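You operate a simulated robot arm through the tools that you are given. There is no shell and no other tool.

You are at the controls of a simulated robot arm. One attempt, no reset.

JOB
Clamp the rusty block, brush it clean with the green brush and put it in the blue tray.
Fine: use the black lever and leave it open; lay the brush back. Set down upright: green brush. What is to be rubbed or washed off counts as gone when no trace of it is left.

It is judged by the outcome, as a careful person would: the job done as asked, and still so three seconds after it is handed in. It fails if anything else is knocked over, pushed out of place, dropped, spilled or broken.

ROBOT AND FRAMES
A 6-joint arm with a two-finger gripper, fixed in place. Base frame: the origin is at the foot of the arm, x ahead of it, y to its left, z up. Units: cm, degrees, N and s.
With the tool pointing down near the work surface it reaches from about 14 to 68 cm from the base axis. Its first joint turns from -66.0 to 66.0 degrees. Payload 2.45 kg.
The tool frame sits at the grasp point between the pads (the TCP): z along the fingers, y along the line on which they close. The tips reach 3 cm beyond it. Largest opening 10.6 cm; the body of the gripper starts 7.9 cm behind the TCP.
Orientation is that of the tool frame in the base frame, as [roll, pitch, yaw] about the fixed x, y, z axes, in that order (R = Rz(yaw) Ry(pitch) Rx(roll)). With the fingers straight down and closing along the base's y, the tool's x points along the base's -x, its y along +y and its z along -z.

CONTROLS
- The arm moves only by the tool move_arm. Its argument "rows" is a list of rows, each a list of 7 numbers: the shift along the tool's x, y, z in cm, then the turn, a rotation vector about the tool's x, y, z in degrees, then the closure in counts, from 0 (fully open) to 255 (shut). In form: [[x, y, z, rx, ry, rz, jaw], ...]. A call has 1 to 20 rows; each row shifts and turns the commanded pose from where the row before left it, along the tool's axes as they then stand. Each row takes 0.2 s and may step no farther than 5 cm and 8.6 degrees from the row before; otherwise, or with a gripper value out of range, the whole call is refused. A pose out of reach is approached as far as the arm can. The call stops where the force on the tool passes 50 N (or 10 N more than at its start, if that is more) or the arm is blocked; 0.2 s more then pass. The fingers move at their own pace (about 15.3 cm/s each) and stop on an object; they squeeze with about 29 N. The grip force told is the motor's: it shows also when the fingers shut on nothing. Time passes only in rows, and 0.2 s behind the last, so rows that do not move let the fingers close. It gives the time, the measured TCP pose, the force on the tool (base axes), the opening and the grip force at its end, in the units of the frame above (readings bear some noise), with the torque about the TCP (base axes, N m) and any sound that the robot's microphone picked up.
- Cameras (640 x 400 px; columns grow to the right, rows downward): "scene" is fixed at [6.86, 42.59, 140.38]; the picture's right is [-0.62, -0.78, 0.00], its down [-0.45, 0.36, -0.82] and it looks along [0.64, -0.51, -0.58] (base axes); focal length 248 px, centre (320, 200). "wrist" rides on the gripper at [7.6, -0.2, -10.6] in the tool frame; the picture's right is [0.02, 1.00, 0.00], its down [-0.78, 0.02, -0.62] and it looks along [-0.62, 0.01, 0.78] (tool axes); focal length 247 px, centre (320, 200). There is no depth. A picture from a camera that has moved, and an enlarged one, comes with that camera's place and axes in the base frame and with its lens.
- snapshot(camera): a new picture of that camera. No time passes.
- zoom(camera, box): a new picture of the part [left, top, right, bottom] of that camera's present view, enlarged. No time passes.
- hand_in(): hands the job in; it is judged then, once.

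Places have to be worked out from the pictures, the camera data and where the tool is seen. Open the gripper and draw the arm clear of the work before you hand the job in, unless the task says otherwise.

The tools are called after "Emit:" by a JSON object that holds its "name" and its "arguments". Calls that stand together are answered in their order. move_arm: Moves the arm, as the interface text tells. Its arguments: {"type":"object","properties":{"rows":{"type":"array"}},"required":["rows"]} The other tools are called the same way: snapshot (camera) takes a picture; zoom (camera, box) takes an enlarged picture of a part of a camera's view; hand_in () hands the job in.

At the start:

```text
time_s: 0.0
tool_pos: [21.75, 23.72, 127.04]
tool_rot: [180.0, 0.1, -179.9]
contact_force: [-0.4, 0.2, 0.4]
moment: [-0.03, 0.03, -0.03]
grip_width: 10.59
gripper_force: 0.1
```

scene: 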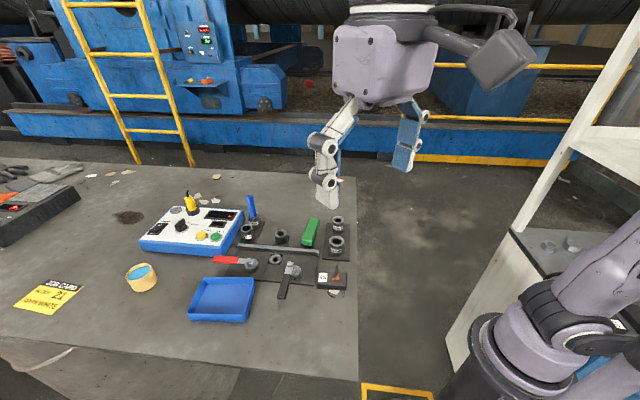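
wrist: 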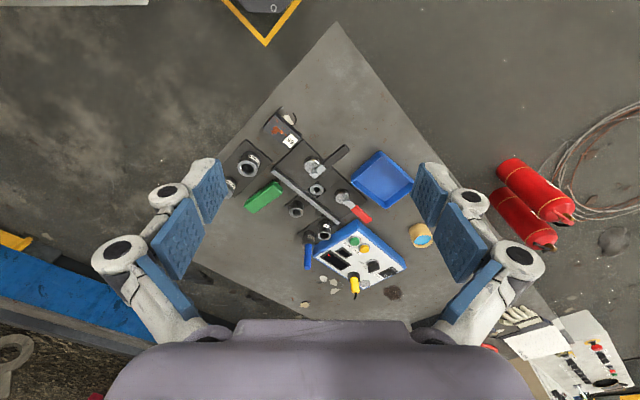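

I begin by looking at the work area enlarged from both cameras before moving anything.

Emit:
{"name": "zoom", "arguments": {"camera": "scene", "box": [180, 180, 380, 305]}}

Emit:
{"name": "zoom", "arguments": {"camera": "wrist", "box": [220, 90, 440, 228]}}

Emit:
{"name": "zoom", "arguments": {"camera": "wrist", "box": [220, 150, 440, 288]}}

Emit:
{"name": "zoom", "arguments": {"camera": "scene", "box": [260, 200, 360, 262]}}

Emit:
{"name": "zoom", "arguments": {"camera": "scene", "box": [240, 240, 360, 315]}}

```text
3.20 times, centred on (280, 242) of scene
camera zoom: at [6.86, 42.59, 140.38], right [-0.62, -0.78, 0.0], down [-0.45, 0.36, -0.82], along [0.64, -0.51, -0.58], focal length 793 px, centre (448, 64)
```

zoom: 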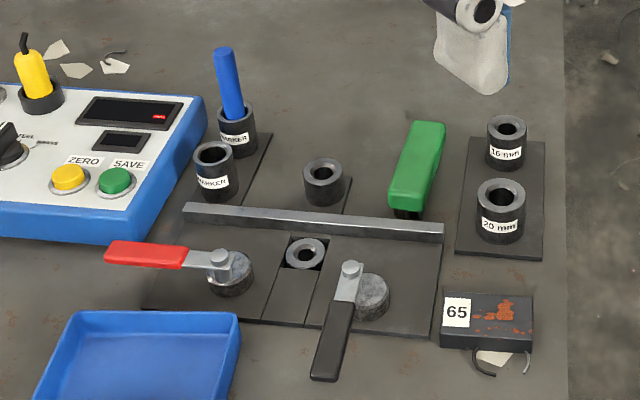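

```text
2.90 times, centred on (330, 159) of wrist
camera zoom: at [14.2, 23.54, 137.49], right [-0.02, 1.0, 0.0], down [0.78, 0.02, 0.62], along [0.62, 0.01, -0.78], focal length 716 px, centre (291, 319)
```

zoom: 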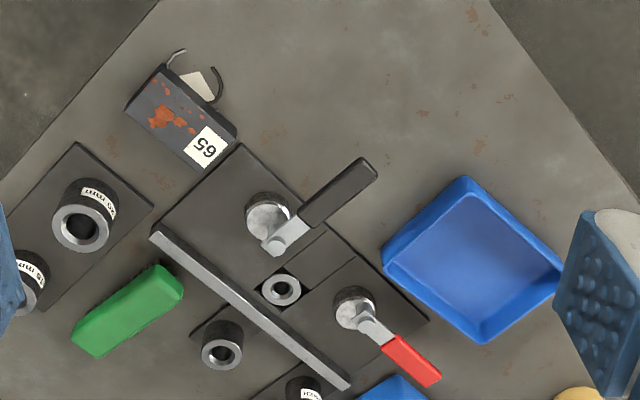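

```text
2.90 times, centred on (330, 219) of wrist
camera zoom: at [14.2, 23.54, 137.49], right [-0.02, 1.0, 0.0], down [0.78, 0.02, 0.62], along [0.62, 0.01, -0.78], focal length 716 px, centre (291, 145)
```

zoom: 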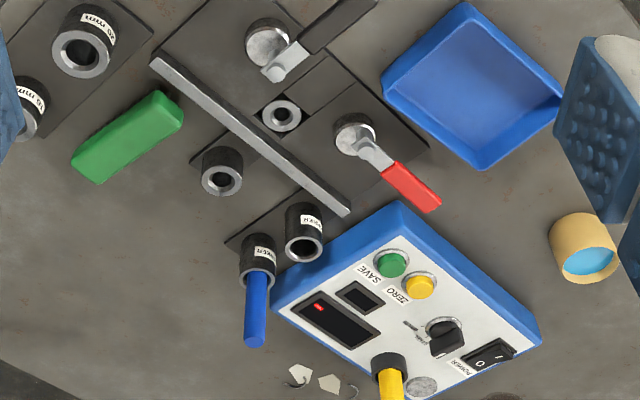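

```text
6.40 times, centred on (310, 231) of scene
camera zoom: at [6.86, 42.59, 140.38], right [-0.62, -0.78, 0.0], down [-0.45, 0.36, -0.82], along [0.64, -0.51, -0.58], focal length 1585 px, centre (384, 2)
```

zoom: 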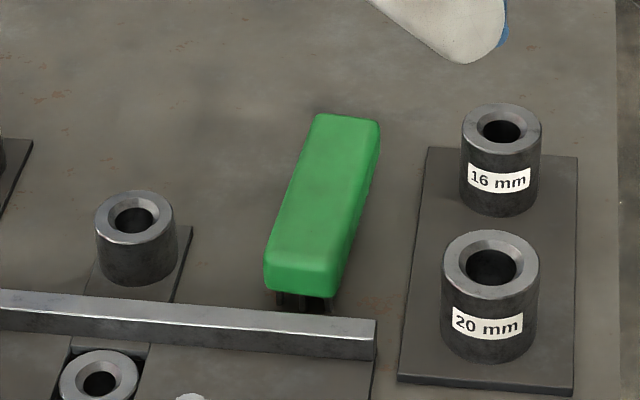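

```text
5.33 times, centred on (300, 278) of scene
camera zoom: at [6.86, 42.59, 140.38], right [-0.62, -0.78, 0.0], down [-0.45, 0.36, -0.82], along [0.64, -0.51, -0.58], focal length 1321 px, centre (427, -213)
```

zoom: 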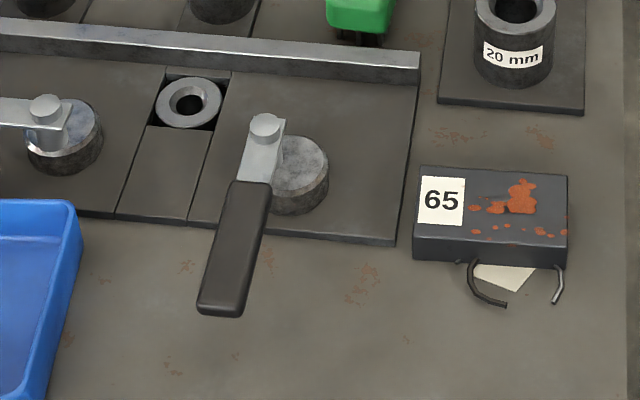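

The fixture has a fence bar with two cam levers (black and red). The rusty "65" block lies near (34.6, 16.3, ~90), the green brush near (52, 10, 90), and the central bushing near (50.8, 23.2, 87.6). I'll lower the arm, staying well clear, to get closer wrist pictures.

Emit:
{"name": "move_arm", "arguments": {"rows": [[-1.0, -1.0, 4, 0, 0, 0, 0], [-1.0, -1.0, 4, 0, 0, 0, 0], [-1.0, -1.0, 4, 0, 0, 0, 0], [-1.0, -1.0, 4, 0, 0, 0, 0], [-1.0, -1.0, 3, 0, 0, 0, 0]]}}

Emit:
{"name": "snapshot", "arguments": {"camera": "wrist"}}

Emit:
{"name": "snapshot", "arguments": {"camera": "scene"}}

```text
time_s: 1.2
tool_pos: [26.67, 18.82, 107.86]
tool_rot: [180.0, 0.0, -179.9]
contact_force: [0.0, -0.3, -0.2]
moment: [-0.01, -0.01, 0.0]
grip_width: 10.62
gripper_force: 0.0
```

```text
taken
camera wrist: at [19.02, 18.64, 118.33], right [-0.02, 1.0, 0.0], down [0.78, 0.02, 0.62], along [0.62, 0.01, -0.78], focal length 247 px, centre (320, 200)
```

wrist: 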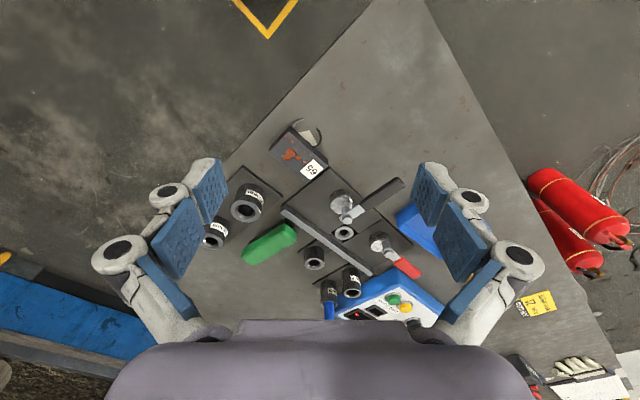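

```text
taken
```

scene: 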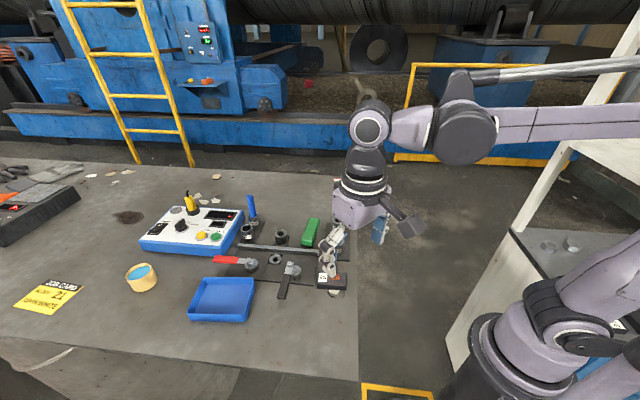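

The wrist camera view is upside-down relative to the base (image right is +y, image down is +x). I'll enlarge each part for precise measurements.

Emit:
{"name": "zoom", "arguments": {"camera": "wrist", "box": [255, 110, 355, 172]}}

Emit:
{"name": "zoom", "arguments": {"camera": "wrist", "box": [310, 170, 430, 245]}}

Emit:
{"name": "zoom", "arguments": {"camera": "wrist", "box": [200, 170, 320, 275]}}

Emit:
{"name": "zoom", "arguments": {"camera": "wrist", "box": [240, 160, 440, 285]}}

Emit:
{"name": "zoom", "arguments": {"camera": "scene", "box": [180, 230, 300, 330]}}

```text
6.40 times, centred on (305, 141) of wrist
camera zoom: at [19.02, 18.64, 118.33], right [-0.02, 1.0, 0.0], down [0.78, 0.02, 0.62], along [0.62, 0.01, -0.78], focal length 1581 px, centre (416, 578)
```

zoom: 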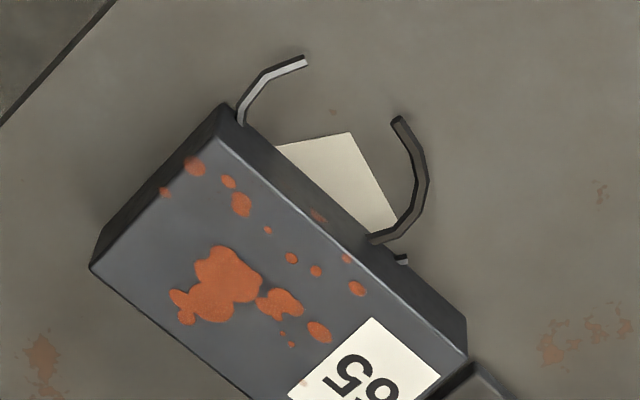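

```text
5.33 times, centred on (370, 208) of wrist
camera zoom: at [19.02, 18.64, 118.33], right [-0.02, 1.0, 0.0], down [0.78, 0.02, 0.62], along [0.62, 0.01, -0.78], focal length 1317 px, centre (53, 160)
```

zoom: 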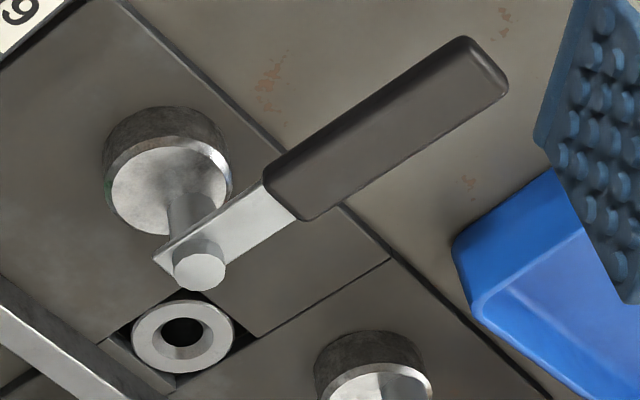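

```text
3.81 times, centred on (260, 222) of wrist
camera zoom: at [19.02, 18.64, 118.33], right [-0.02, 1.0, 0.0], down [0.78, 0.02, 0.62], along [0.62, 0.01, -0.78], focal length 941 px, centre (549, 114)
```

zoom: 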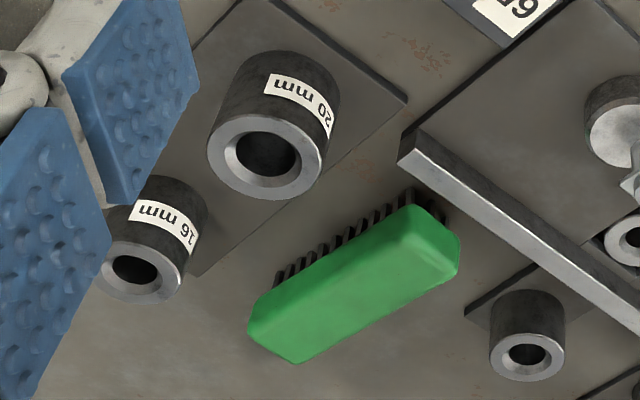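

```text
3.20 times, centred on (340, 222) of wrist
camera zoom: at [19.02, 18.64, 118.33], right [-0.02, 1.0, 0.0], down [0.78, 0.02, 0.62], along [0.62, 0.01, -0.78], focal length 790 px, centre (256, 128)
```

zoom: 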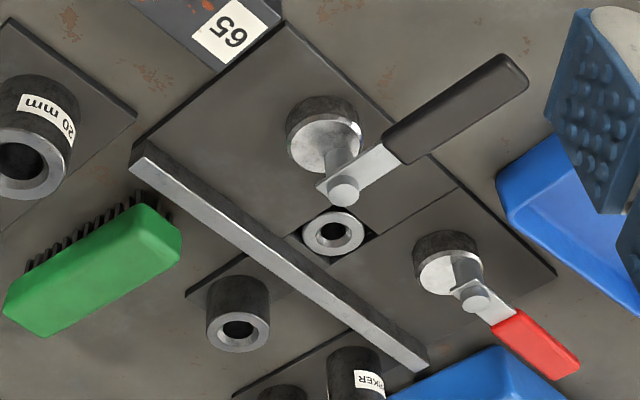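

```text
4.00 times, centred on (240, 280) of scene
camera zoom: at [6.86, 42.59, 140.38], right [-0.62, -0.78, 0.0], down [-0.45, 0.36, -0.82], along [0.64, -0.51, -0.58], focal length 991 px, centre (640, -120)
```

zoom: 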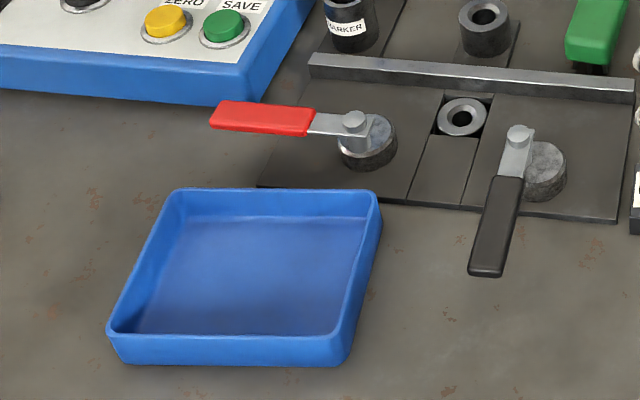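

Fixture axes look to be at ~45° in the base frame, with the table at z≈88 and the block top at about 90. I'll move in closer and turn the tool +45° about its z, so the jaws close along the fence direction, and then look again.

Emit:
{"name": "move_arm", "arguments": {"rows": [[-3.1, 2.4, 1.2, 0, 0, 0, 0], [-3.1, 2.4, 1.2, 0, 0, 0, 0], [-3.1, 2.4, 1.2, 0, 0, 0, 0], [0, 0, 0, 0, 0, 7.5, 0], [0, 0, 0, 0, 0, 7.5, 0], [0, 0, 0, 0, 0, 7.5, 0], [0, 0, 0, 0, 0, 7.5, 0], [0, 0, 0, 0, 0, 7.5, 0], [0, 0, 0, 0, 0, 7.5, 0]]}}

Emit:
{"name": "snapshot", "arguments": {"camera": "wrist"}}

Emit:
{"name": "zoom", "arguments": {"camera": "wrist", "box": [230, 120, 430, 245]}}

Emit:
{"name": "snapshot", "arguments": {"camera": "scene"}}

```text
time_s: 3.2
tool_pos: [36.26, 25.91, 104.48]
tool_rot: [180.0, 0.0, 134.9]
contact_force: [0.0, 0.3, 0.2]
moment: [0.02, 0.01, 0.03]
grip_width: 10.6
gripper_force: 0.1
```

```text
taken
camera wrist: at [30.67, 31.27, 114.93], right [0.69, 0.72, 0.0], down [0.56, -0.54, 0.62], along [0.45, -0.43, -0.78], focal length 247 px, centre (320, 200)
```

wrist: 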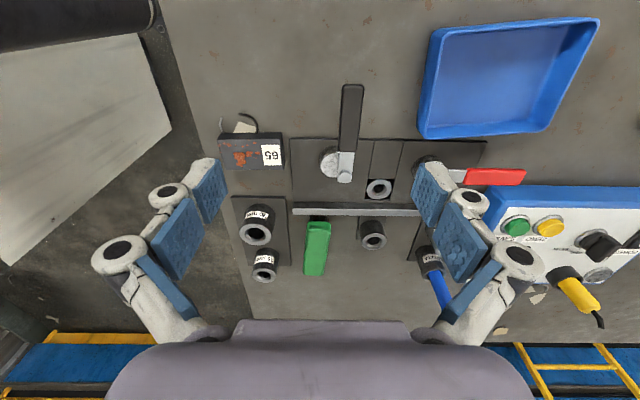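

```text
3.20 times, centred on (330, 182) of wrist
camera zoom: at [30.67, 31.27, 114.93], right [0.69, 0.72, 0.0], down [0.56, -0.54, 0.62], along [0.45, -0.43, -0.78], focal length 790 px, centre (288, 256)
```

zoom: 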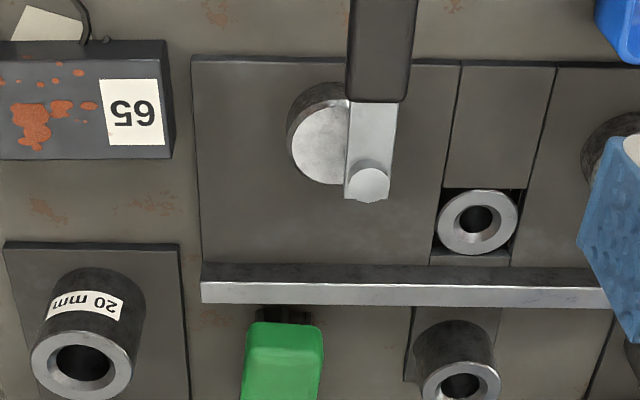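

```text
taken
```

scene: 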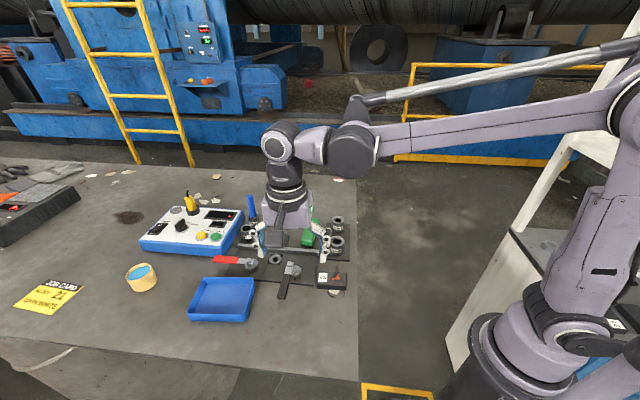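

The fence runs at 45° and stands about 1.2 cm above the plate. I'll zoom in more tightly on the cam, the block, the brush and the tray to get the sizes.

Emit:
{"name": "zoom", "arguments": {"camera": "wrist", "box": [300, 130, 400, 192]}}

Emit:
{"name": "zoom", "arguments": {"camera": "wrist", "box": [205, 115, 305, 177]}}

Emit:
{"name": "zoom", "arguments": {"camera": "wrist", "box": [270, 190, 390, 290]}}

Emit:
{"name": "zoom", "arguments": {"camera": "wrist", "box": [300, 70, 400, 132]}}

Emit:
{"name": "zoom", "arguments": {"camera": "wrist", "box": [400, 0, 620, 150]}}

```text
6.40 times, centred on (350, 161) of wrist
camera zoom: at [30.67, 31.27, 114.93], right [0.69, 0.72, 0.0], down [0.56, -0.54, 0.62], along [0.45, -0.43, -0.78], focal length 1581 px, centre (128, 450)
```

zoom: 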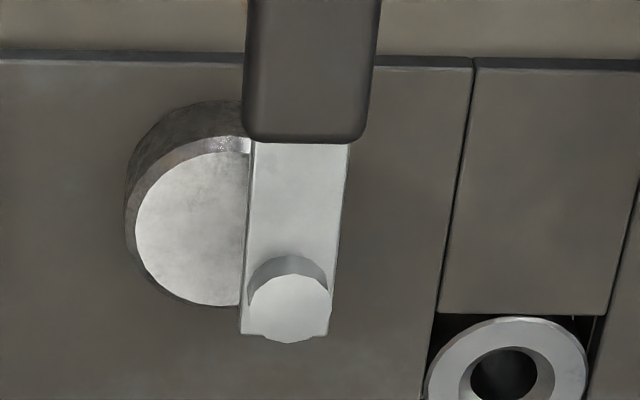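

```text
6.40 times, centred on (255, 146) of wrist
camera zoom: at [30.67, 31.27, 114.93], right [0.69, 0.72, 0.0], down [0.56, -0.54, 0.62], along [0.45, -0.43, -0.78], focal length 1581 px, centre (736, 546)
```

zoom: 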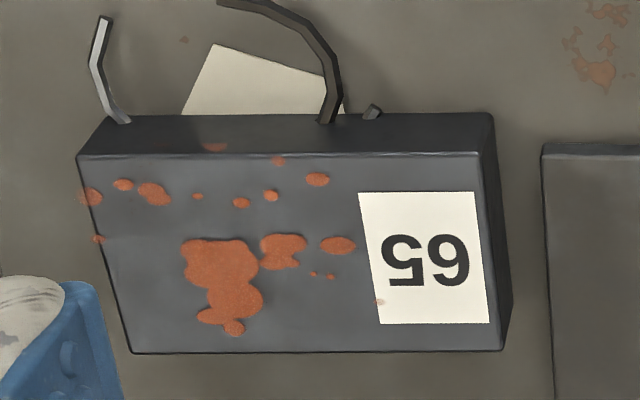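

```text
4.00 times, centred on (330, 240) of wrist
camera zoom: at [30.67, 31.27, 114.93], right [0.69, 0.72, 0.0], down [0.56, -0.54, 0.62], along [0.45, -0.43, -0.78], focal length 988 px, centre (280, 40)
```

zoom: 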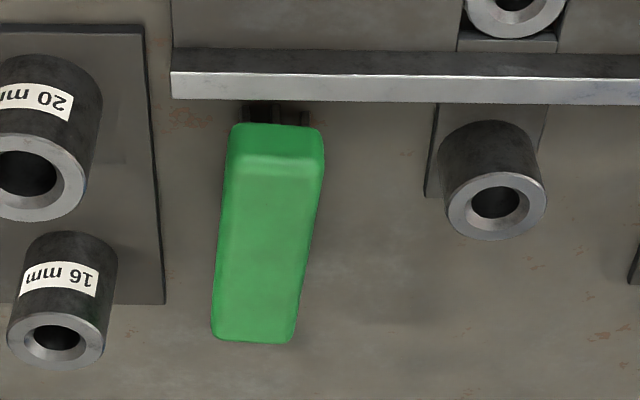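

```text
6.40 times, centred on (350, 101) of wrist
camera zoom: at [30.67, 31.27, 114.93], right [0.69, 0.72, 0.0], down [0.56, -0.54, 0.62], along [0.45, -0.43, -0.78], focal length 1581 px, centre (128, 834)
```

zoom: 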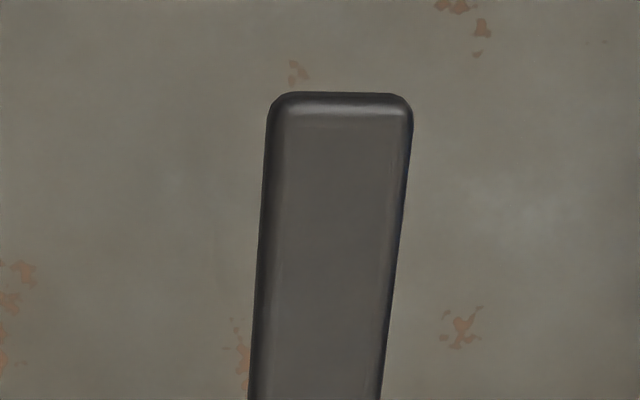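

```text
2.67 times, centred on (510, 75) of wrist
camera zoom: at [30.67, 31.27, 114.93], right [0.69, 0.72, 0.0], down [0.56, -0.54, 0.62], along [0.45, -0.43, -0.78], focal length 659 px, centre (-187, 533)
```

zoom: 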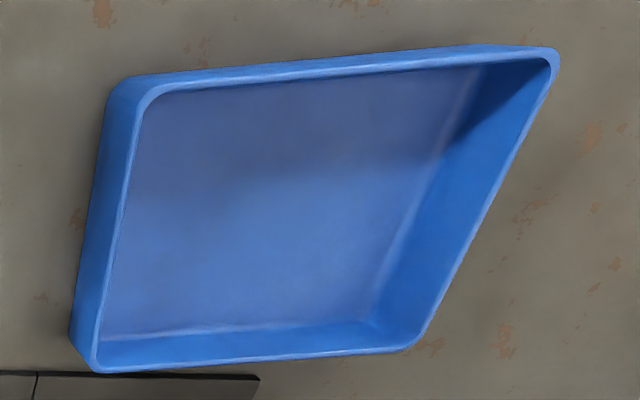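

Measurements so far: block centre near (34.9, 16.5), about 6.8×3.8×2 cm at ~46.7°; cam pivot near (43.1, 23.1); brush axis at about -49° with handle top ~90.7. To measure the cam-to-fence gap without parallax, I'll tilt the wrist camera to look straight down over that area.

Emit:
{"name": "move_arm", "arguments": {"rows": [[-3.2, 0.7, 0, 0, 0, 0, 0], [-3.2, 0.7, 0, 0, 0, 0, 0], [-3.2, 0.7, 0, 0, 0, 0, 0], [0, 0, 2, 0, 0, 0, 0], [0, 0, 2, 0, 0, 0, 0], [0, 0, 0, 0, 7.7, 0, 0], [0, 0, 0, 0, 7.7, 0, 0], [0, 0, 0, 0, 7.7, 0, 0], [0, 0, 0, 0, 7.7, 0, 0], [0, 0, 0, 0, 7.7, 0, 0], [0, 0, 0, 0, 0, 0, 0]]}}

Emit:
{"name": "snapshot", "arguments": {"camera": "wrist"}}

Emit:
{"name": "zoom", "arguments": {"camera": "wrist", "box": [240, 120, 420, 232]}}

Emit:
{"name": "snapshot", "arguments": {"camera": "scene"}}

```text
time_s: 5.6
tool_pos: [44.5, 20.54, 100.42]
tool_rot: [-179.9, -38.5, 135.1]
contact_force: [-0.2, 0.3, 0.8]
moment: [-0.02, 0.01, 0.01]
grip_width: 10.59
gripper_force: 0.1
```

```text
taken
camera wrist: at [44.78, 20.01, 113.38], right [0.69, 0.72, 0.01], down [0.72, -0.69, 0.0], along [0.01, 0.01, -1.0], focal length 247 px, centre (320, 200)
```

wrist: 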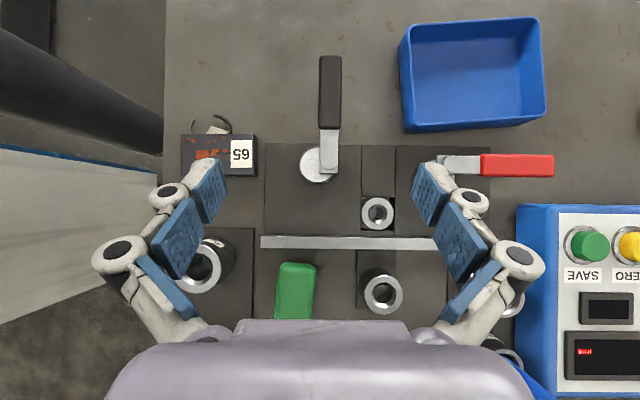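

```text
3.56 times, centred on (330, 176) of wrist
camera zoom: at [44.78, 20.01, 113.38], right [0.69, 0.72, 0.01], down [0.72, -0.69, 0.0], along [0.01, 0.01, -1.0], focal length 878 px, centre (284, 285)
```

zoom: 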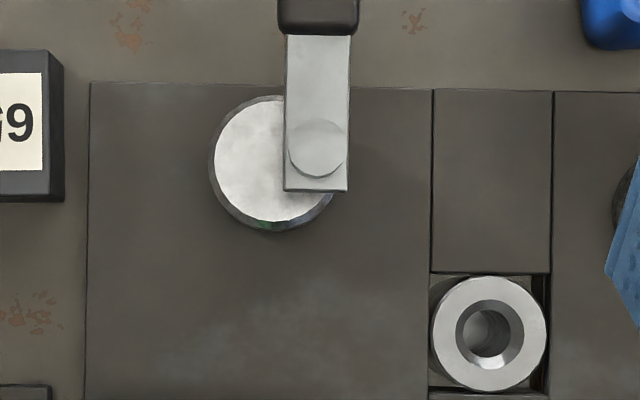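

```text
taken
```

scene: 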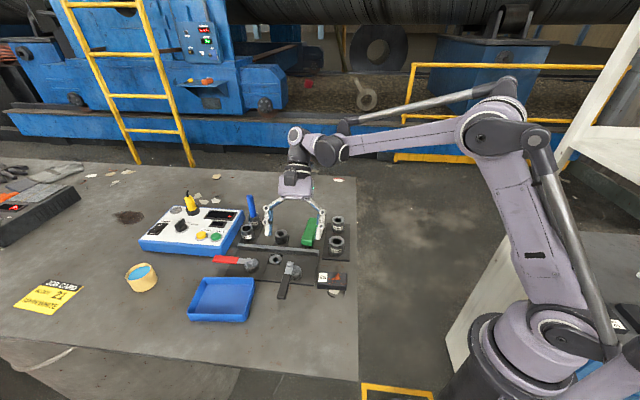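

This straight-down view is very useful. I'll enlarge the fence, brush, block, tray and lever parts of it.

Emit:
{"name": "zoom", "arguments": {"camera": "wrist", "box": [250, 150, 400, 260]}}

Emit:
{"name": "zoom", "arguments": {"camera": "wrist", "box": [240, 215, 380, 322]}}

Emit:
{"name": "zoom", "arguments": {"camera": "wrist", "box": [170, 110, 270, 190]}}

Emit:
{"name": "zoom", "arguments": {"camera": "wrist", "box": [280, 40, 380, 190]}}

Emit:
{"name": "zoom", "arguments": {"camera": "wrist", "box": [380, 0, 560, 140]}}

Emit:
{"name": "zoom", "arguments": {"camera": "scene", "box": [200, 210, 360, 310]}}

```text
3.64 times, centred on (325, 205) of wrist
camera zoom: at [44.78, 20.01, 113.38], right [0.69, 0.72, 0.01], down [0.72, -0.69, 0.0], along [0.01, 0.01, -1.0], focal length 898 px, centre (302, 182)
```

zoom: 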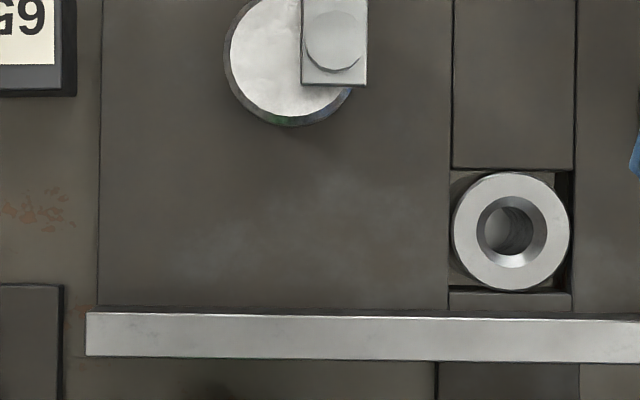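

```text
3.74 times, centred on (310, 268) of wrist
camera zoom: at [44.78, 20.01, 113.38], right [0.69, 0.72, 0.01], down [0.72, -0.69, 0.0], along [0.01, 0.01, -1.0], focal length 923 px, centre (357, -56)
```

zoom: 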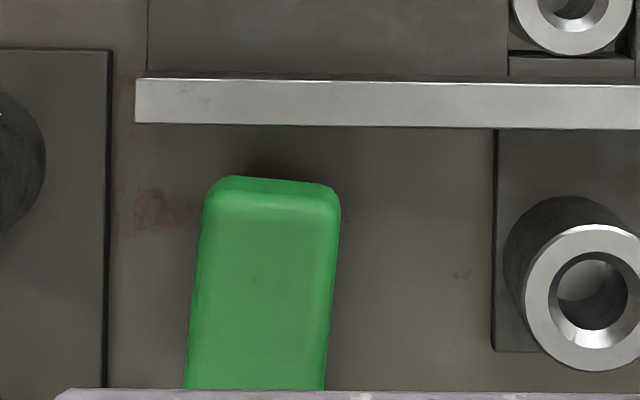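

```text
5.00 times, centred on (220, 150) of wrist
camera zoom: at [44.78, 20.01, 113.38], right [0.69, 0.72, 0.01], down [0.72, -0.69, 0.0], along [0.01, 0.01, -1.0], focal length 1235 px, centre (820, 450)
```

zoom: 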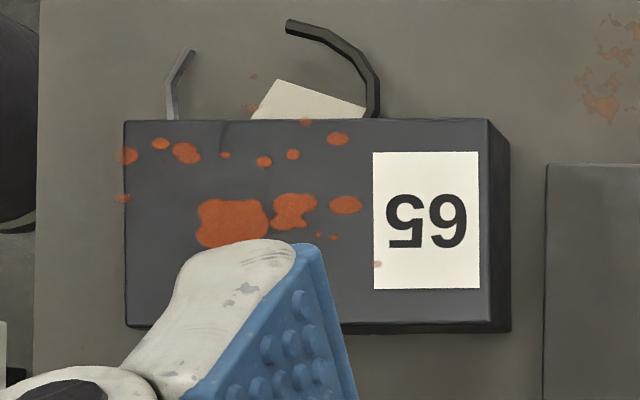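

```text
2.67 times, centred on (330, 115) of wrist
camera zoom: at [44.78, 20.01, 113.38], right [0.69, 0.72, 0.01], down [0.72, -0.69, 0.0], along [0.01, 0.01, -1.0], focal length 659 px, centre (293, 427)
```

zoom: 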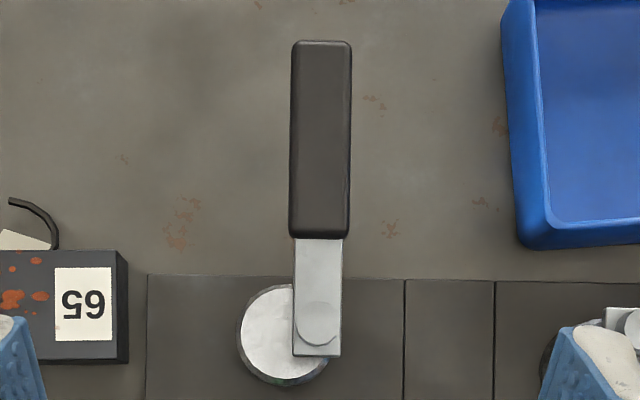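

```text
2.86 times, centred on (470, 70) of wrist
camera zoom: at [44.78, 20.01, 113.38], right [0.69, 0.72, 0.01], down [0.72, -0.69, 0.0], along [0.01, 0.01, -1.0], focal length 706 px, centre (-109, 571)
```

zoom: 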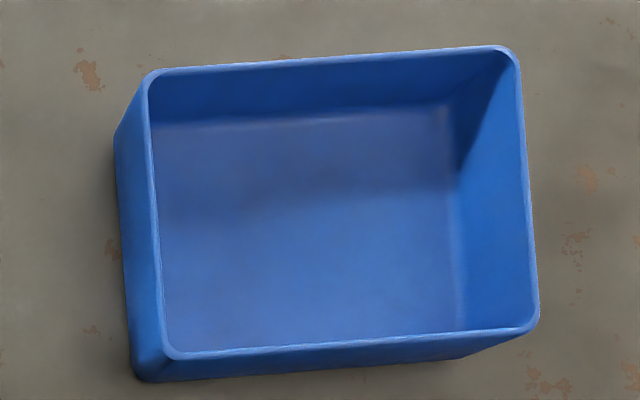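

```text
4.00 times, centred on (280, 260) of scene
camera zoom: at [6.87, 42.59, 140.38], right [-0.62, -0.78, 0.0], down [-0.45, 0.36, -0.82], along [0.64, -0.51, -0.58], focal length 991 px, centre (480, -40)
```

zoom: 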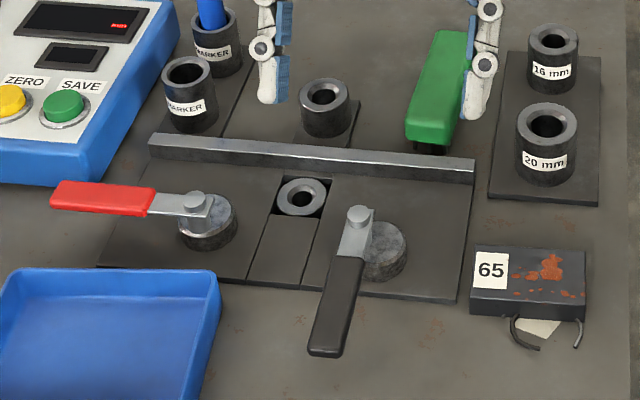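

Straight-down view: pivot at a≈46.8, b≈14.25 (a along the fence, b towards it), fence face at b≈21.05, cam R≈1.8 with ~1.0 eccentricity, block about 6.95×3.84. The clamp should therefore bite at roughly 90° of lever swing. Now I level the tool and move above the block with the jaws open.

Emit:
{"name": "move_arm", "arguments": {"rows": [[0, 0, 0, 0, -7.7, 0, 0], [0, 0, 0, 0, -7.7, 0, 0], [0, 0, 0, 0, -7.7, 0, 0], [0, 0, 0, 0, -7.7, 0, 0], [0, 0, 0, 0, -7.7, 0, 0], [1.25, -3.23, 0, 0, 0, 0, 0], [1.25, -3.23, 0, 0, 0, 0, 0], [1.25, -3.23, 0, 0, 0, -1.7, 0], [0, 0, 1.5, 0, 0, 0, 0], [0, 0, 1.5, 0, 0, 0, 0], [0, 0, 0, 0, 0, 0, 0]]}}

Emit:
{"name": "snapshot", "arguments": {"camera": "wrist"}}

Emit:
{"name": "zoom", "arguments": {"camera": "wrist", "box": [200, 90, 440, 240]}}

Emit:
{"name": "zoom", "arguments": {"camera": "scene", "box": [240, 200, 400, 300]}}

```text
time_s: 8.0
tool_pos: [34.91, 16.2, 97.42]
tool_rot: [-180.0, 0.0, 136.7]
contact_force: [-0.4, -0.5, 0.4]
moment: [0.02, 0.01, 0.01]
grip_width: 10.61
gripper_force: 0.1
```

```text
taken
camera wrist: at [29.17, 21.41, 107.84], right [0.67, 0.74, 0.0], down [0.58, -0.52, 0.62], along [0.46, -0.42, -0.78], focal length 247 px, centre (320, 200)
```

wrist: 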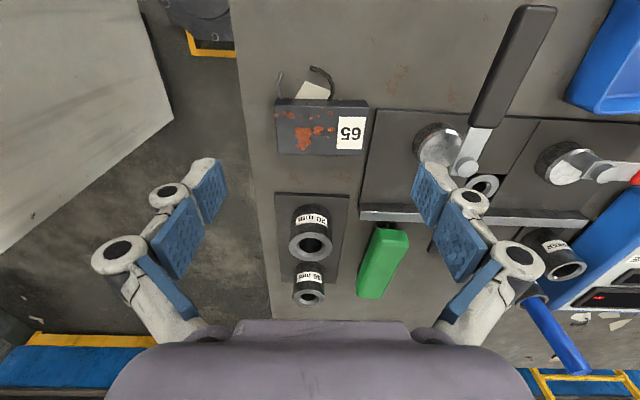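

```text
2.67 times, centred on (320, 165) of wrist
camera zoom: at [29.17, 21.41, 107.84], right [0.67, 0.74, 0.0], down [0.58, -0.52, 0.62], along [0.46, -0.42, -0.78], focal length 659 px, centre (320, 293)
```

zoom: 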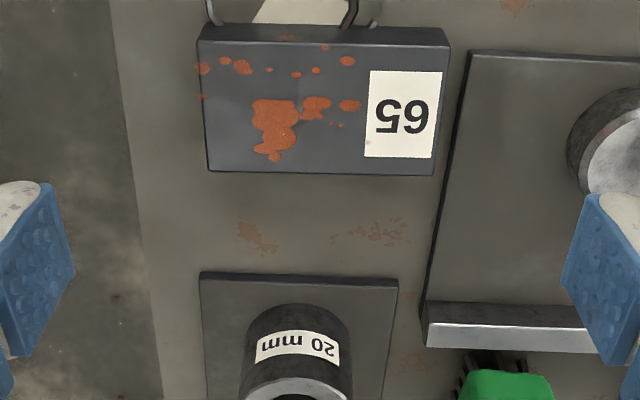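

```text
4.00 times, centred on (320, 250) of scene
camera zoom: at [6.86, 42.59, 140.38], right [-0.62, -0.78, 0.0], down [-0.45, 0.36, -0.82], along [0.64, -0.51, -0.58], focal length 991 px, centre (320, 0)
```

zoom: 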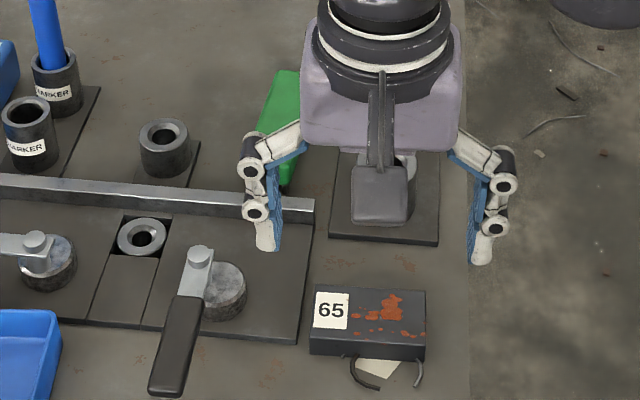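

The block's top centre projects at (321, 108), right where the TCP axis lands (321, 107), and its edges are parallel to the tool y. I go straight down so the tips end about 0.6 cm above the table, then close on the block ends.

Emit:
{"name": "move_arm", "arguments": {"rows": [[0, 0, 2.5, 0, 0, 0, 0], [0, 0, 2.0, 0, 0, 0, 0], [0, 0, 1.3, 0, 0, 0, 0], [0, 0, 0, 0, 0, 0, 0]]}}

Emit:
{"name": "zoom", "arguments": {"camera": "wrist", "box": [180, 60, 460, 235]}}

Emit:
{"name": "zoom", "arguments": {"camera": "scene", "box": [260, 210, 380, 300]}}

```text
time_s: 9.0
tool_pos: [35.0, 16.33, 91.61]
tool_rot: [180.0, 0.0, 136.7]
contact_force: [0.2, 0.0, -0.6]
moment: [0.02, -0.03, 0.01]
grip_width: 10.58
gripper_force: 0.0
```

```text
2.29 times, centred on (320, 148) of wrist
camera zoom: at [29.25, 21.49, 102.08], right [0.67, 0.74, 0.0], down [0.58, -0.52, 0.62], along [0.46, -0.42, -0.78], focal length 564 px, centre (320, 320)
```

zoom: 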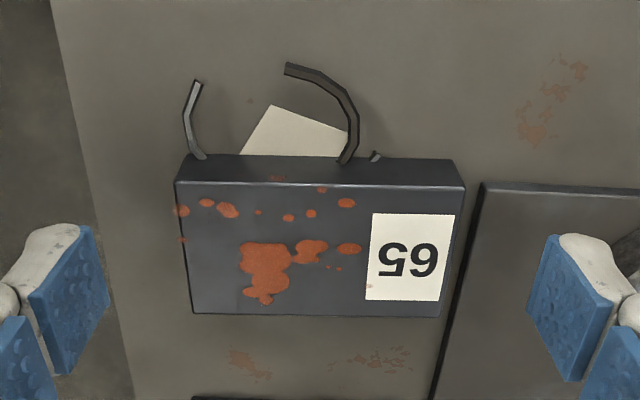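

```text
4.44 times, centred on (320, 255) of scene
camera zoom: at [6.86, 42.59, 140.38], right [-0.62, -0.78, 0.0], down [-0.45, 0.36, -0.82], along [0.64, -0.51, -0.58], focal length 1101 px, centre (320, -44)
```

zoom: 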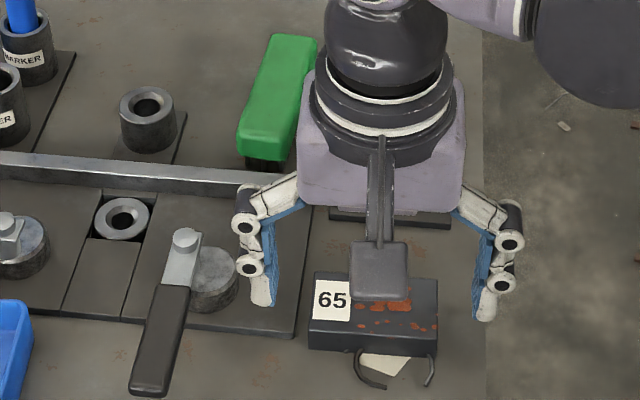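

The TCP line agrees with the block centre within about 0.1 cm, and both fingers straddle the ends. I close the jaws.

Emit:
{"name": "move_arm", "arguments": {"rows": [[0, 0, 0, 0, 0, 0, 255], [0, 0, 0, 0, 0, 0, 255], [0, 0, 0, 0, 0, 0, 255]]}}

Emit:
{"name": "zoom", "arguments": {"camera": "wrist", "box": [180, 60, 460, 235]}}

```text
time_s: 9.8
tool_pos: [34.95, 16.25, 91.71]
tool_rot: [179.9, 0.1, 136.7]
contact_force: [1.6, 0.0, 16.1]
moment: [-0.17, 0.23, 0.01]
grip_width: 6.96
gripper_force: 29.1
```

```text
2.29 times, centred on (320, 148) of wrist
camera zoom: at [29.25, 21.49, 102.13], right [0.67, 0.74, 0.0], down [0.58, -0.52, 0.62], along [0.46, -0.42, -0.78], focal length 564 px, centre (320, 320)
```

zoom: 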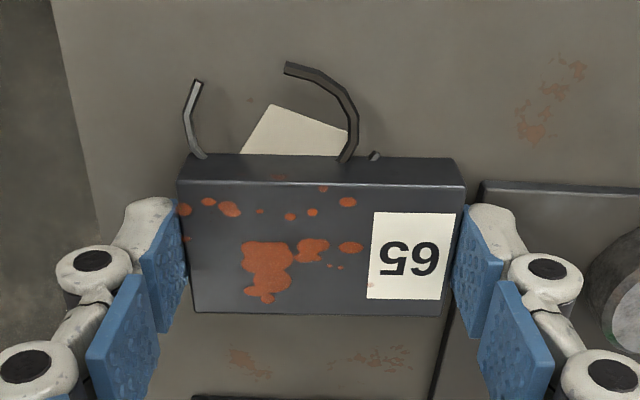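

Firm grip at 6.96 cm, with the tips just touching the table (16 N). I lift straight up and check that the block comes along.

Emit:
{"name": "move_arm", "arguments": {"rows": [[0, 0, -1, 0, 0, 0, 255], [0, 0, -2.5, 0, 0, 0, 255], [0, 0, -2.5, 0, 0, 0, 255], [0, 0, -2, 0, 0, 0, 255], [0, 0, 0, 0, 0, 0, 255]]}}

Emit:
{"name": "snapshot", "arguments": {"camera": "wrist"}}

Emit:
{"name": "zoom", "arguments": {"camera": "scene", "box": [240, 190, 400, 300]}}

```text
time_s: 11.0
tool_pos: [34.93, 16.43, 99.62]
tool_rot: [179.9, -0.1, 136.7]
contact_force: [-0.6, 0.3, -4.4]
moment: [0.0, 0.01, 0.0]
grip_width: 6.94
gripper_force: 29.1
```

```text
taken
camera wrist: at [29.2, 21.6, 110.08], right [0.67, 0.74, 0.0], down [0.58, -0.52, 0.62], along [0.46, -0.42, -0.78], focal length 247 px, centre (320, 200)
```

wrist: 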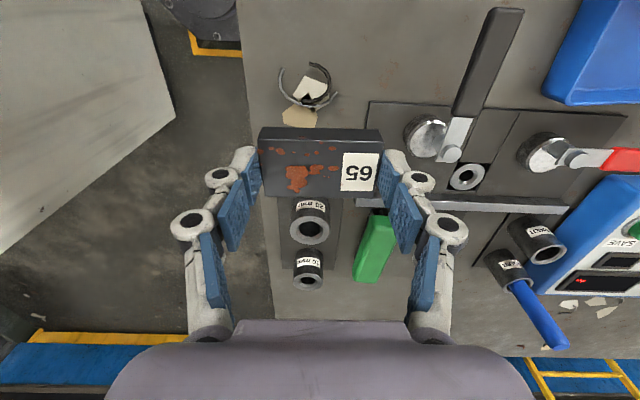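

```text
3.64 times, centred on (320, 245) of scene
camera zoom: at [6.87, 42.59, 140.38], right [-0.62, -0.78, 0.0], down [-0.45, 0.36, -0.82], along [0.64, -0.51, -0.58], focal length 901 px, centre (320, 36)
```

zoom: 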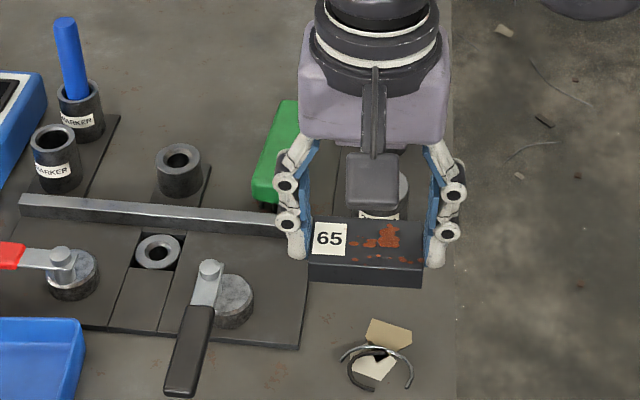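

The block is held (4.4 N). I align to the fence angle and carry it over the space between the black cam and the fence, staying high.

Emit:
{"name": "move_arm", "arguments": {"rows": [[0, 0, 0, 0, 0, 1.5, 255], [-1.94, 3.33, 0, 0, 0, 0, 255], [-1.94, 3.33, 0, 0, 0, 0, 255], [-1.94, 3.33, 0, 0, 0, 0, 255], [0, 0, 2, 0, 0, 0, 255], [0, 0, 0, 0, 0, 0, 255]]}}

Emit:
{"name": "snapshot", "arguments": {"camera": "wrist"}}

Emit:
{"name": "zoom", "arguments": {"camera": "wrist", "box": [220, 90, 420, 215]}}

Emit:
{"name": "zoom", "arguments": {"camera": "scene", "box": [220, 200, 360, 300]}}

```text
time_s: 12.4
tool_pos: [46.22, 19.45, 97.32]
tool_rot: [179.9, 0.0, 135.2]
contact_force: [0.2, 1.0, -4.5]
moment: [0.02, -0.01, 0.02]
grip_width: 6.98
gripper_force: 29.1
```

```text
taken
camera wrist: at [40.66, 24.78, 107.86], right [0.69, 0.72, 0.0], down [0.57, -0.54, 0.62], along [0.45, -0.43, -0.78], focal length 247 px, centre (320, 200)
```

wrist: 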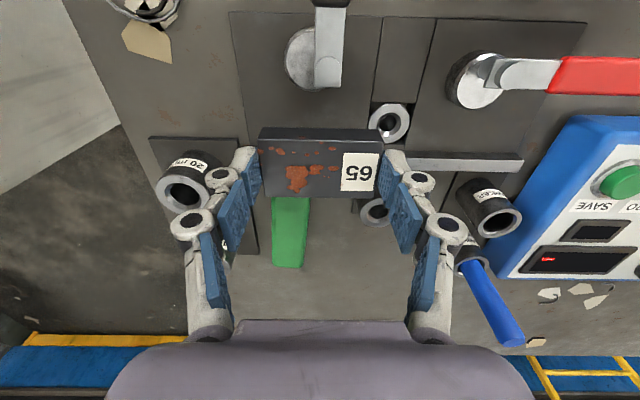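

```text
3.20 times, centred on (320, 152) of wrist
camera zoom: at [40.66, 24.78, 107.86], right [0.69, 0.72, 0.0], down [0.57, -0.54, 0.62], along [0.45, -0.43, -0.78], focal length 790 px, centre (320, 352)
```

zoom: 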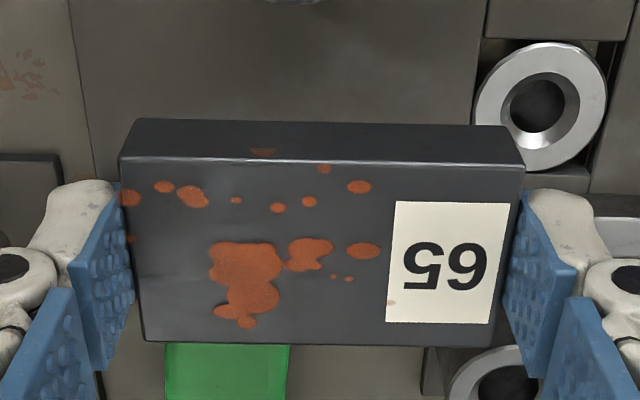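

```text
4.00 times, centred on (290, 250) of scene
camera zoom: at [6.87, 42.6, 140.38], right [-0.62, -0.78, 0.0], down [-0.45, 0.36, -0.82], along [0.64, -0.51, -0.58], focal length 991 px, centre (440, 0)
```

zoom: 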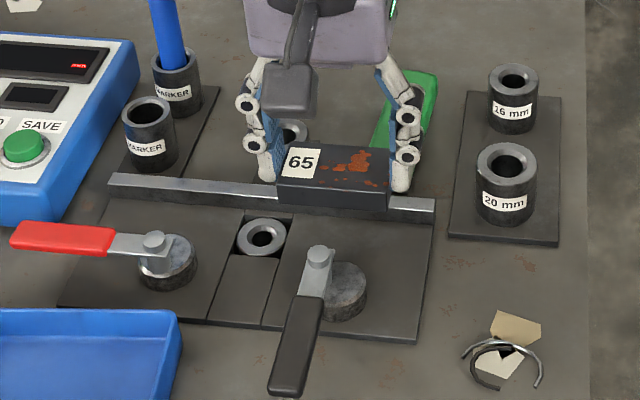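

The block is above the gap, with about 0.3 cm of clearance to the fence. I lower partway and check.

Emit:
{"name": "move_arm", "arguments": {"rows": [[0, 0, 1.5, 0, 0, 0, 255], [0, 0, 1.5, 0, 0, 0, 255], [0, 0, 1.1, 0, 0, 0, 255], [0, 0, 0, 0, 0, 0, 255]]}}

Emit:
{"name": "zoom", "arguments": {"camera": "wrist", "box": [220, 80, 420, 205]}}

Emit:
{"name": "zoom", "arguments": {"camera": "scene", "box": [240, 220, 350, 290]}}

```text
time_s: 13.4
tool_pos: [46.1, 19.54, 93.51]
tool_rot: [179.9, 0.0, 135.2]
contact_force: [-1.0, 2.0, 20.2]
moment: [-0.28, -0.35, -0.04]
grip_width: 6.99
gripper_force: 29.0
```

```text
3.20 times, centred on (320, 142) of wrist
camera zoom: at [40.62, 24.78, 104.02], right [0.69, 0.73, 0.0], down [0.57, -0.54, 0.62], along [0.45, -0.43, -0.78], focal length 790 px, centre (320, 384)
```

zoom: 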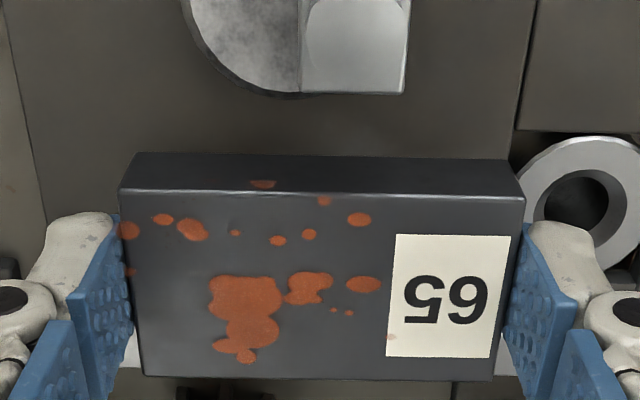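

```text
5.71 times, centred on (295, 255) of scene
camera zoom: at [6.83, 42.59, 140.39], right [-0.62, -0.78, 0.0], down [-0.45, 0.36, -0.82], along [0.64, -0.51, -0.58], focal length 1416 px, centre (463, -114)
```

zoom: 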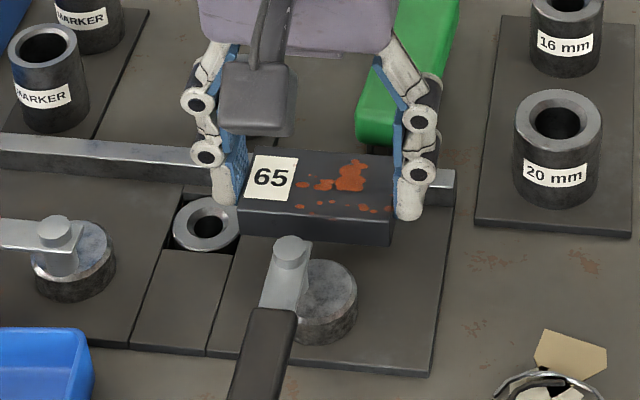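

Contact of 20 N shows up on the fence side (moment puts it about 2.2 cm towards +b), so the block edge is on the fence: the fence is nearer than I judged. I lift, shift 0.5 cm away from the fence, and lower again gently.

Emit:
{"name": "move_arm", "arguments": {"rows": [[0, 0, -0.9, 0, 0, 0, 255], [0.5, 0, 0, 0, 0, 0, 255], [0, 0, 0.9, 0, 0, 0, 255], [0, 0, 0.4, 0, 0, 0, 255], [0, 0, 0, 0, 0, 0, 255]]}}

Emit:
{"name": "zoom", "arguments": {"camera": "scene", "box": [240, 220, 350, 290]}}

Emit:
{"name": "zoom", "arguments": {"camera": "wrist", "box": [220, 80, 420, 205]}}

```text
time_s: 14.6
tool_pos: [45.79, 19.84, 93.04]
tool_rot: [-180.0, 0.0, 135.2]
contact_force: [0.5, -0.4, -4.9]
moment: [0.0, 0.01, -0.01]
grip_width: 6.97
gripper_force: 28.6
```

```text
5.71 times, centred on (295, 255) of scene
camera zoom: at [6.87, 42.6, 140.38], right [-0.62, -0.78, 0.0], down [-0.45, 0.36, -0.82], along [0.64, -0.51, -0.58], focal length 1416 px, centre (463, -114)
```

zoom: 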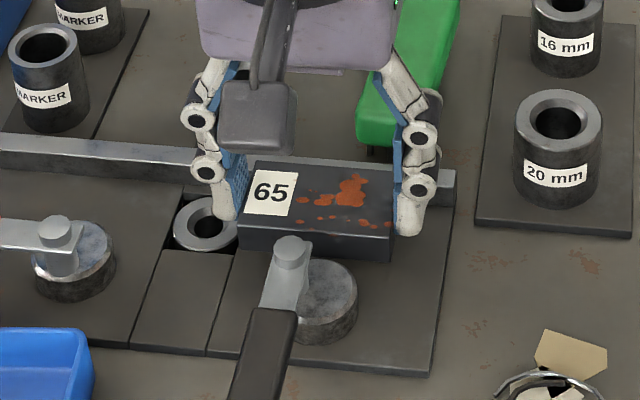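

```text
3.20 times, centred on (320, 142) of wrist
camera zoom: at [40.25, 25.08, 103.55], right [0.69, 0.72, 0.0], down [0.57, -0.54, 0.62], along [0.45, -0.43, -0.78], focal length 790 px, centre (320, 384)
```

zoom: 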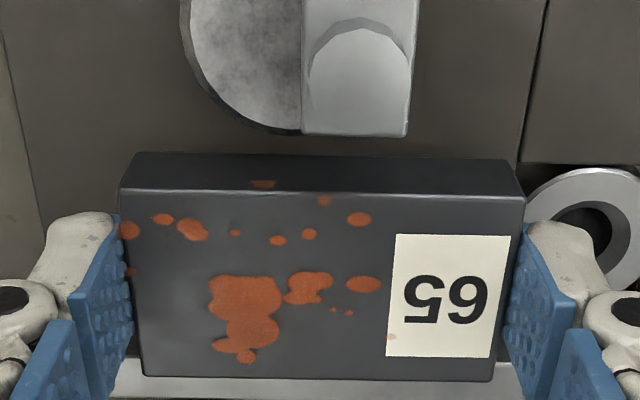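

It's now below the fence top and free (only the weight, -4.9 N). I continue down in small steps until it rests on the plate.

Emit:
{"name": "move_arm", "arguments": {"rows": [[0, 0, 0.4, 0, 0, 0, 255], [0, 0, 0.4, 0, 0, 0, 255], [0, 0, 0, 0, 0, 0, 255]]}}

```text
time_s: 15.4
tool_pos: [45.85, 19.77, 92.17]
tool_rot: [-180.0, -0.1, 135.2]
contact_force: [0.4, -1.0, -3.8]
moment: [-0.02, -0.01, 0.0]
grip_width: 6.97
gripper_force: 28.7
```

Still free. Two more small steps down.

Emit:
{"name": "move_arm", "arguments": {"rows": [[0, 0, 0.15, 0, 0, 0, 255], [0, 0, 0.1, 0, 0, 0, 255], [0, 0, 0, 0, 0, 0, 255]]}}

Emit:
{"name": "zoom", "arguments": {"camera": "scene", "box": [240, 220, 350, 290]}}

```text
time_s: 16.2
tool_pos: [45.75, 19.73, 92.1]
tool_rot: [-179.9, 0.0, 135.3]
contact_force: [-1.1, -2.2, 22.6]
moment: [0.0, 0.17, -0.06]
grip_width: 6.96
gripper_force: 28.9
```

```text
5.71 times, centred on (295, 255) of scene
camera zoom: at [6.83, 42.57, 140.39], right [-0.62, -0.78, 0.0], down [-0.45, 0.36, -0.82], along [0.64, -0.51, -0.58], focal length 1416 px, centre (463, -114)
```

zoom: 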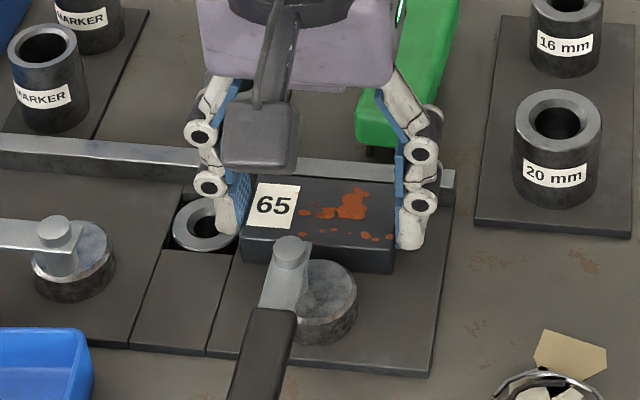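

The block rests on the plate (22.6 N, z = 92.1). I relieve the down force a bit and slide it gently towards the fence.

Emit:
{"name": "move_arm", "arguments": {"rows": [[0, 0, -0.12, 0, 0, 0, 255], [-0.25, 0, 0, 0, 0, 0, 255], [0, 0, 0, 0, 0, 0, 255]]}}

Emit:
{"name": "zoom", "arguments": {"camera": "wrist", "box": [220, 80, 420, 205]}}

```text
time_s: 17.0
tool_pos: [45.99, 19.51, 92.11]
tool_rot: [-179.9, 0.0, 135.2]
contact_force: [-0.5, -0.3, -3.7]
moment: [-0.03, 0.0, 0.0]
grip_width: 6.96
gripper_force: 29.5
```

```text
3.20 times, centred on (320, 142) of wrist
camera zoom: at [40.37, 24.86, 102.61], right [0.69, 0.72, 0.0], down [0.57, -0.54, 0.62], along [0.45, -0.43, -0.78], focal length 790 px, centre (320, 384)
```

zoom: 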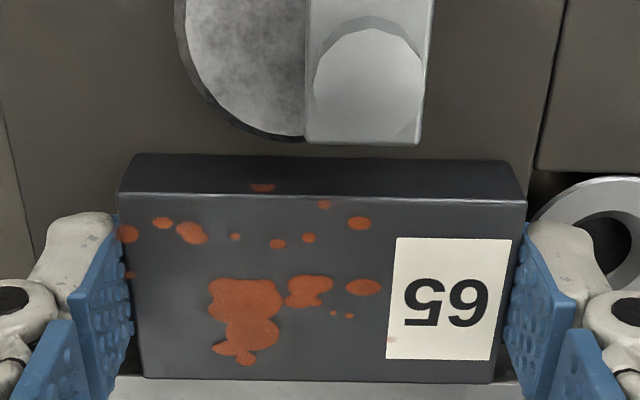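

No fence contact yet (b = 18.72). I continue in 0.1 cm steps until a lateral force appears.

Emit:
{"name": "move_arm", "arguments": {"rows": [[-0.1, 0, 0.03, 0, 0, 0, 255], [-0.1, 0, 0, 0, 0, 0, 255], [0, 0, 0, 0, 0, 0, 255]]}}

```text
time_s: 17.8
tool_pos: [46.09, 19.43, 92.08]
tool_rot: [179.9, -0.1, 135.2]
contact_force: [1.0, 0.0, -4.5]
moment: [0.04, 0.0, 0.01]
grip_width: 6.96
gripper_force: 28.9
```

Still nothing at b ≈ 18.85. I keep nudging.

Emit:
{"name": "move_arm", "arguments": {"rows": [[-0.1, 0, 0, 0, 0, 0, 255], [-0.1, 0, 0, 0, 0, 0, 255], [0, 0, 0, 0, 0, 0, 255]]}}

Emit:
{"name": "zoom", "arguments": {"camera": "wrist", "box": [220, 80, 420, 205]}}

```text
time_s: 18.6
tool_pos: [45.9, 19.35, 92.14]
tool_rot: [180.0, -0.3, 135.3]
contact_force: [-10.5, 9.1, -7.3]
moment: [0.32, 0.17, -0.52]
grip_width: 6.95
gripper_force: 29.1
```

```text
3.20 times, centred on (320, 142) of wrist
camera zoom: at [40.53, 24.7, 102.68], right [0.69, 0.73, 0.0], down [0.57, -0.54, 0.62], along [0.45, -0.43, -0.79], focal length 790 px, centre (320, 384)
```

zoom: 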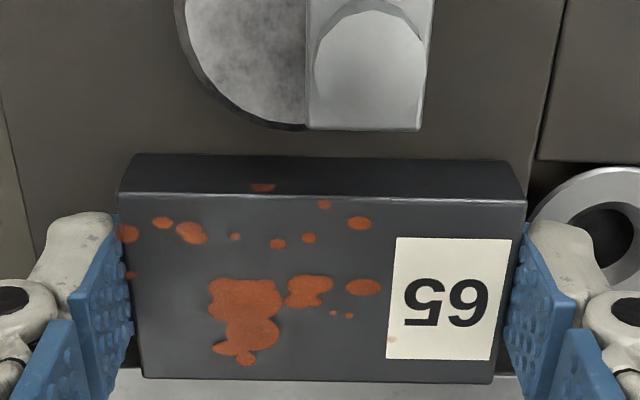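

The fence contacts first at the -a end (13.9 N, Mz = -0.52). I rotate the block slightly to bring it flush, keeping gentle pressure.

Emit:
{"name": "move_arm", "arguments": {"rows": [[0, 0, 0, 0, 0, 0.5, 255], [0, 0, 0, 0, 0, 0, 255]]}}

```text
time_s: 19.2
tool_pos: [46.07, 19.36, 92.18]
tool_rot: [179.8, 0.0, 134.9]
contact_force: [-11.1, 12.0, -4.2]
moment: [0.31, 0.29, 0.59]
grip_width: 6.97
gripper_force: 29.0
```

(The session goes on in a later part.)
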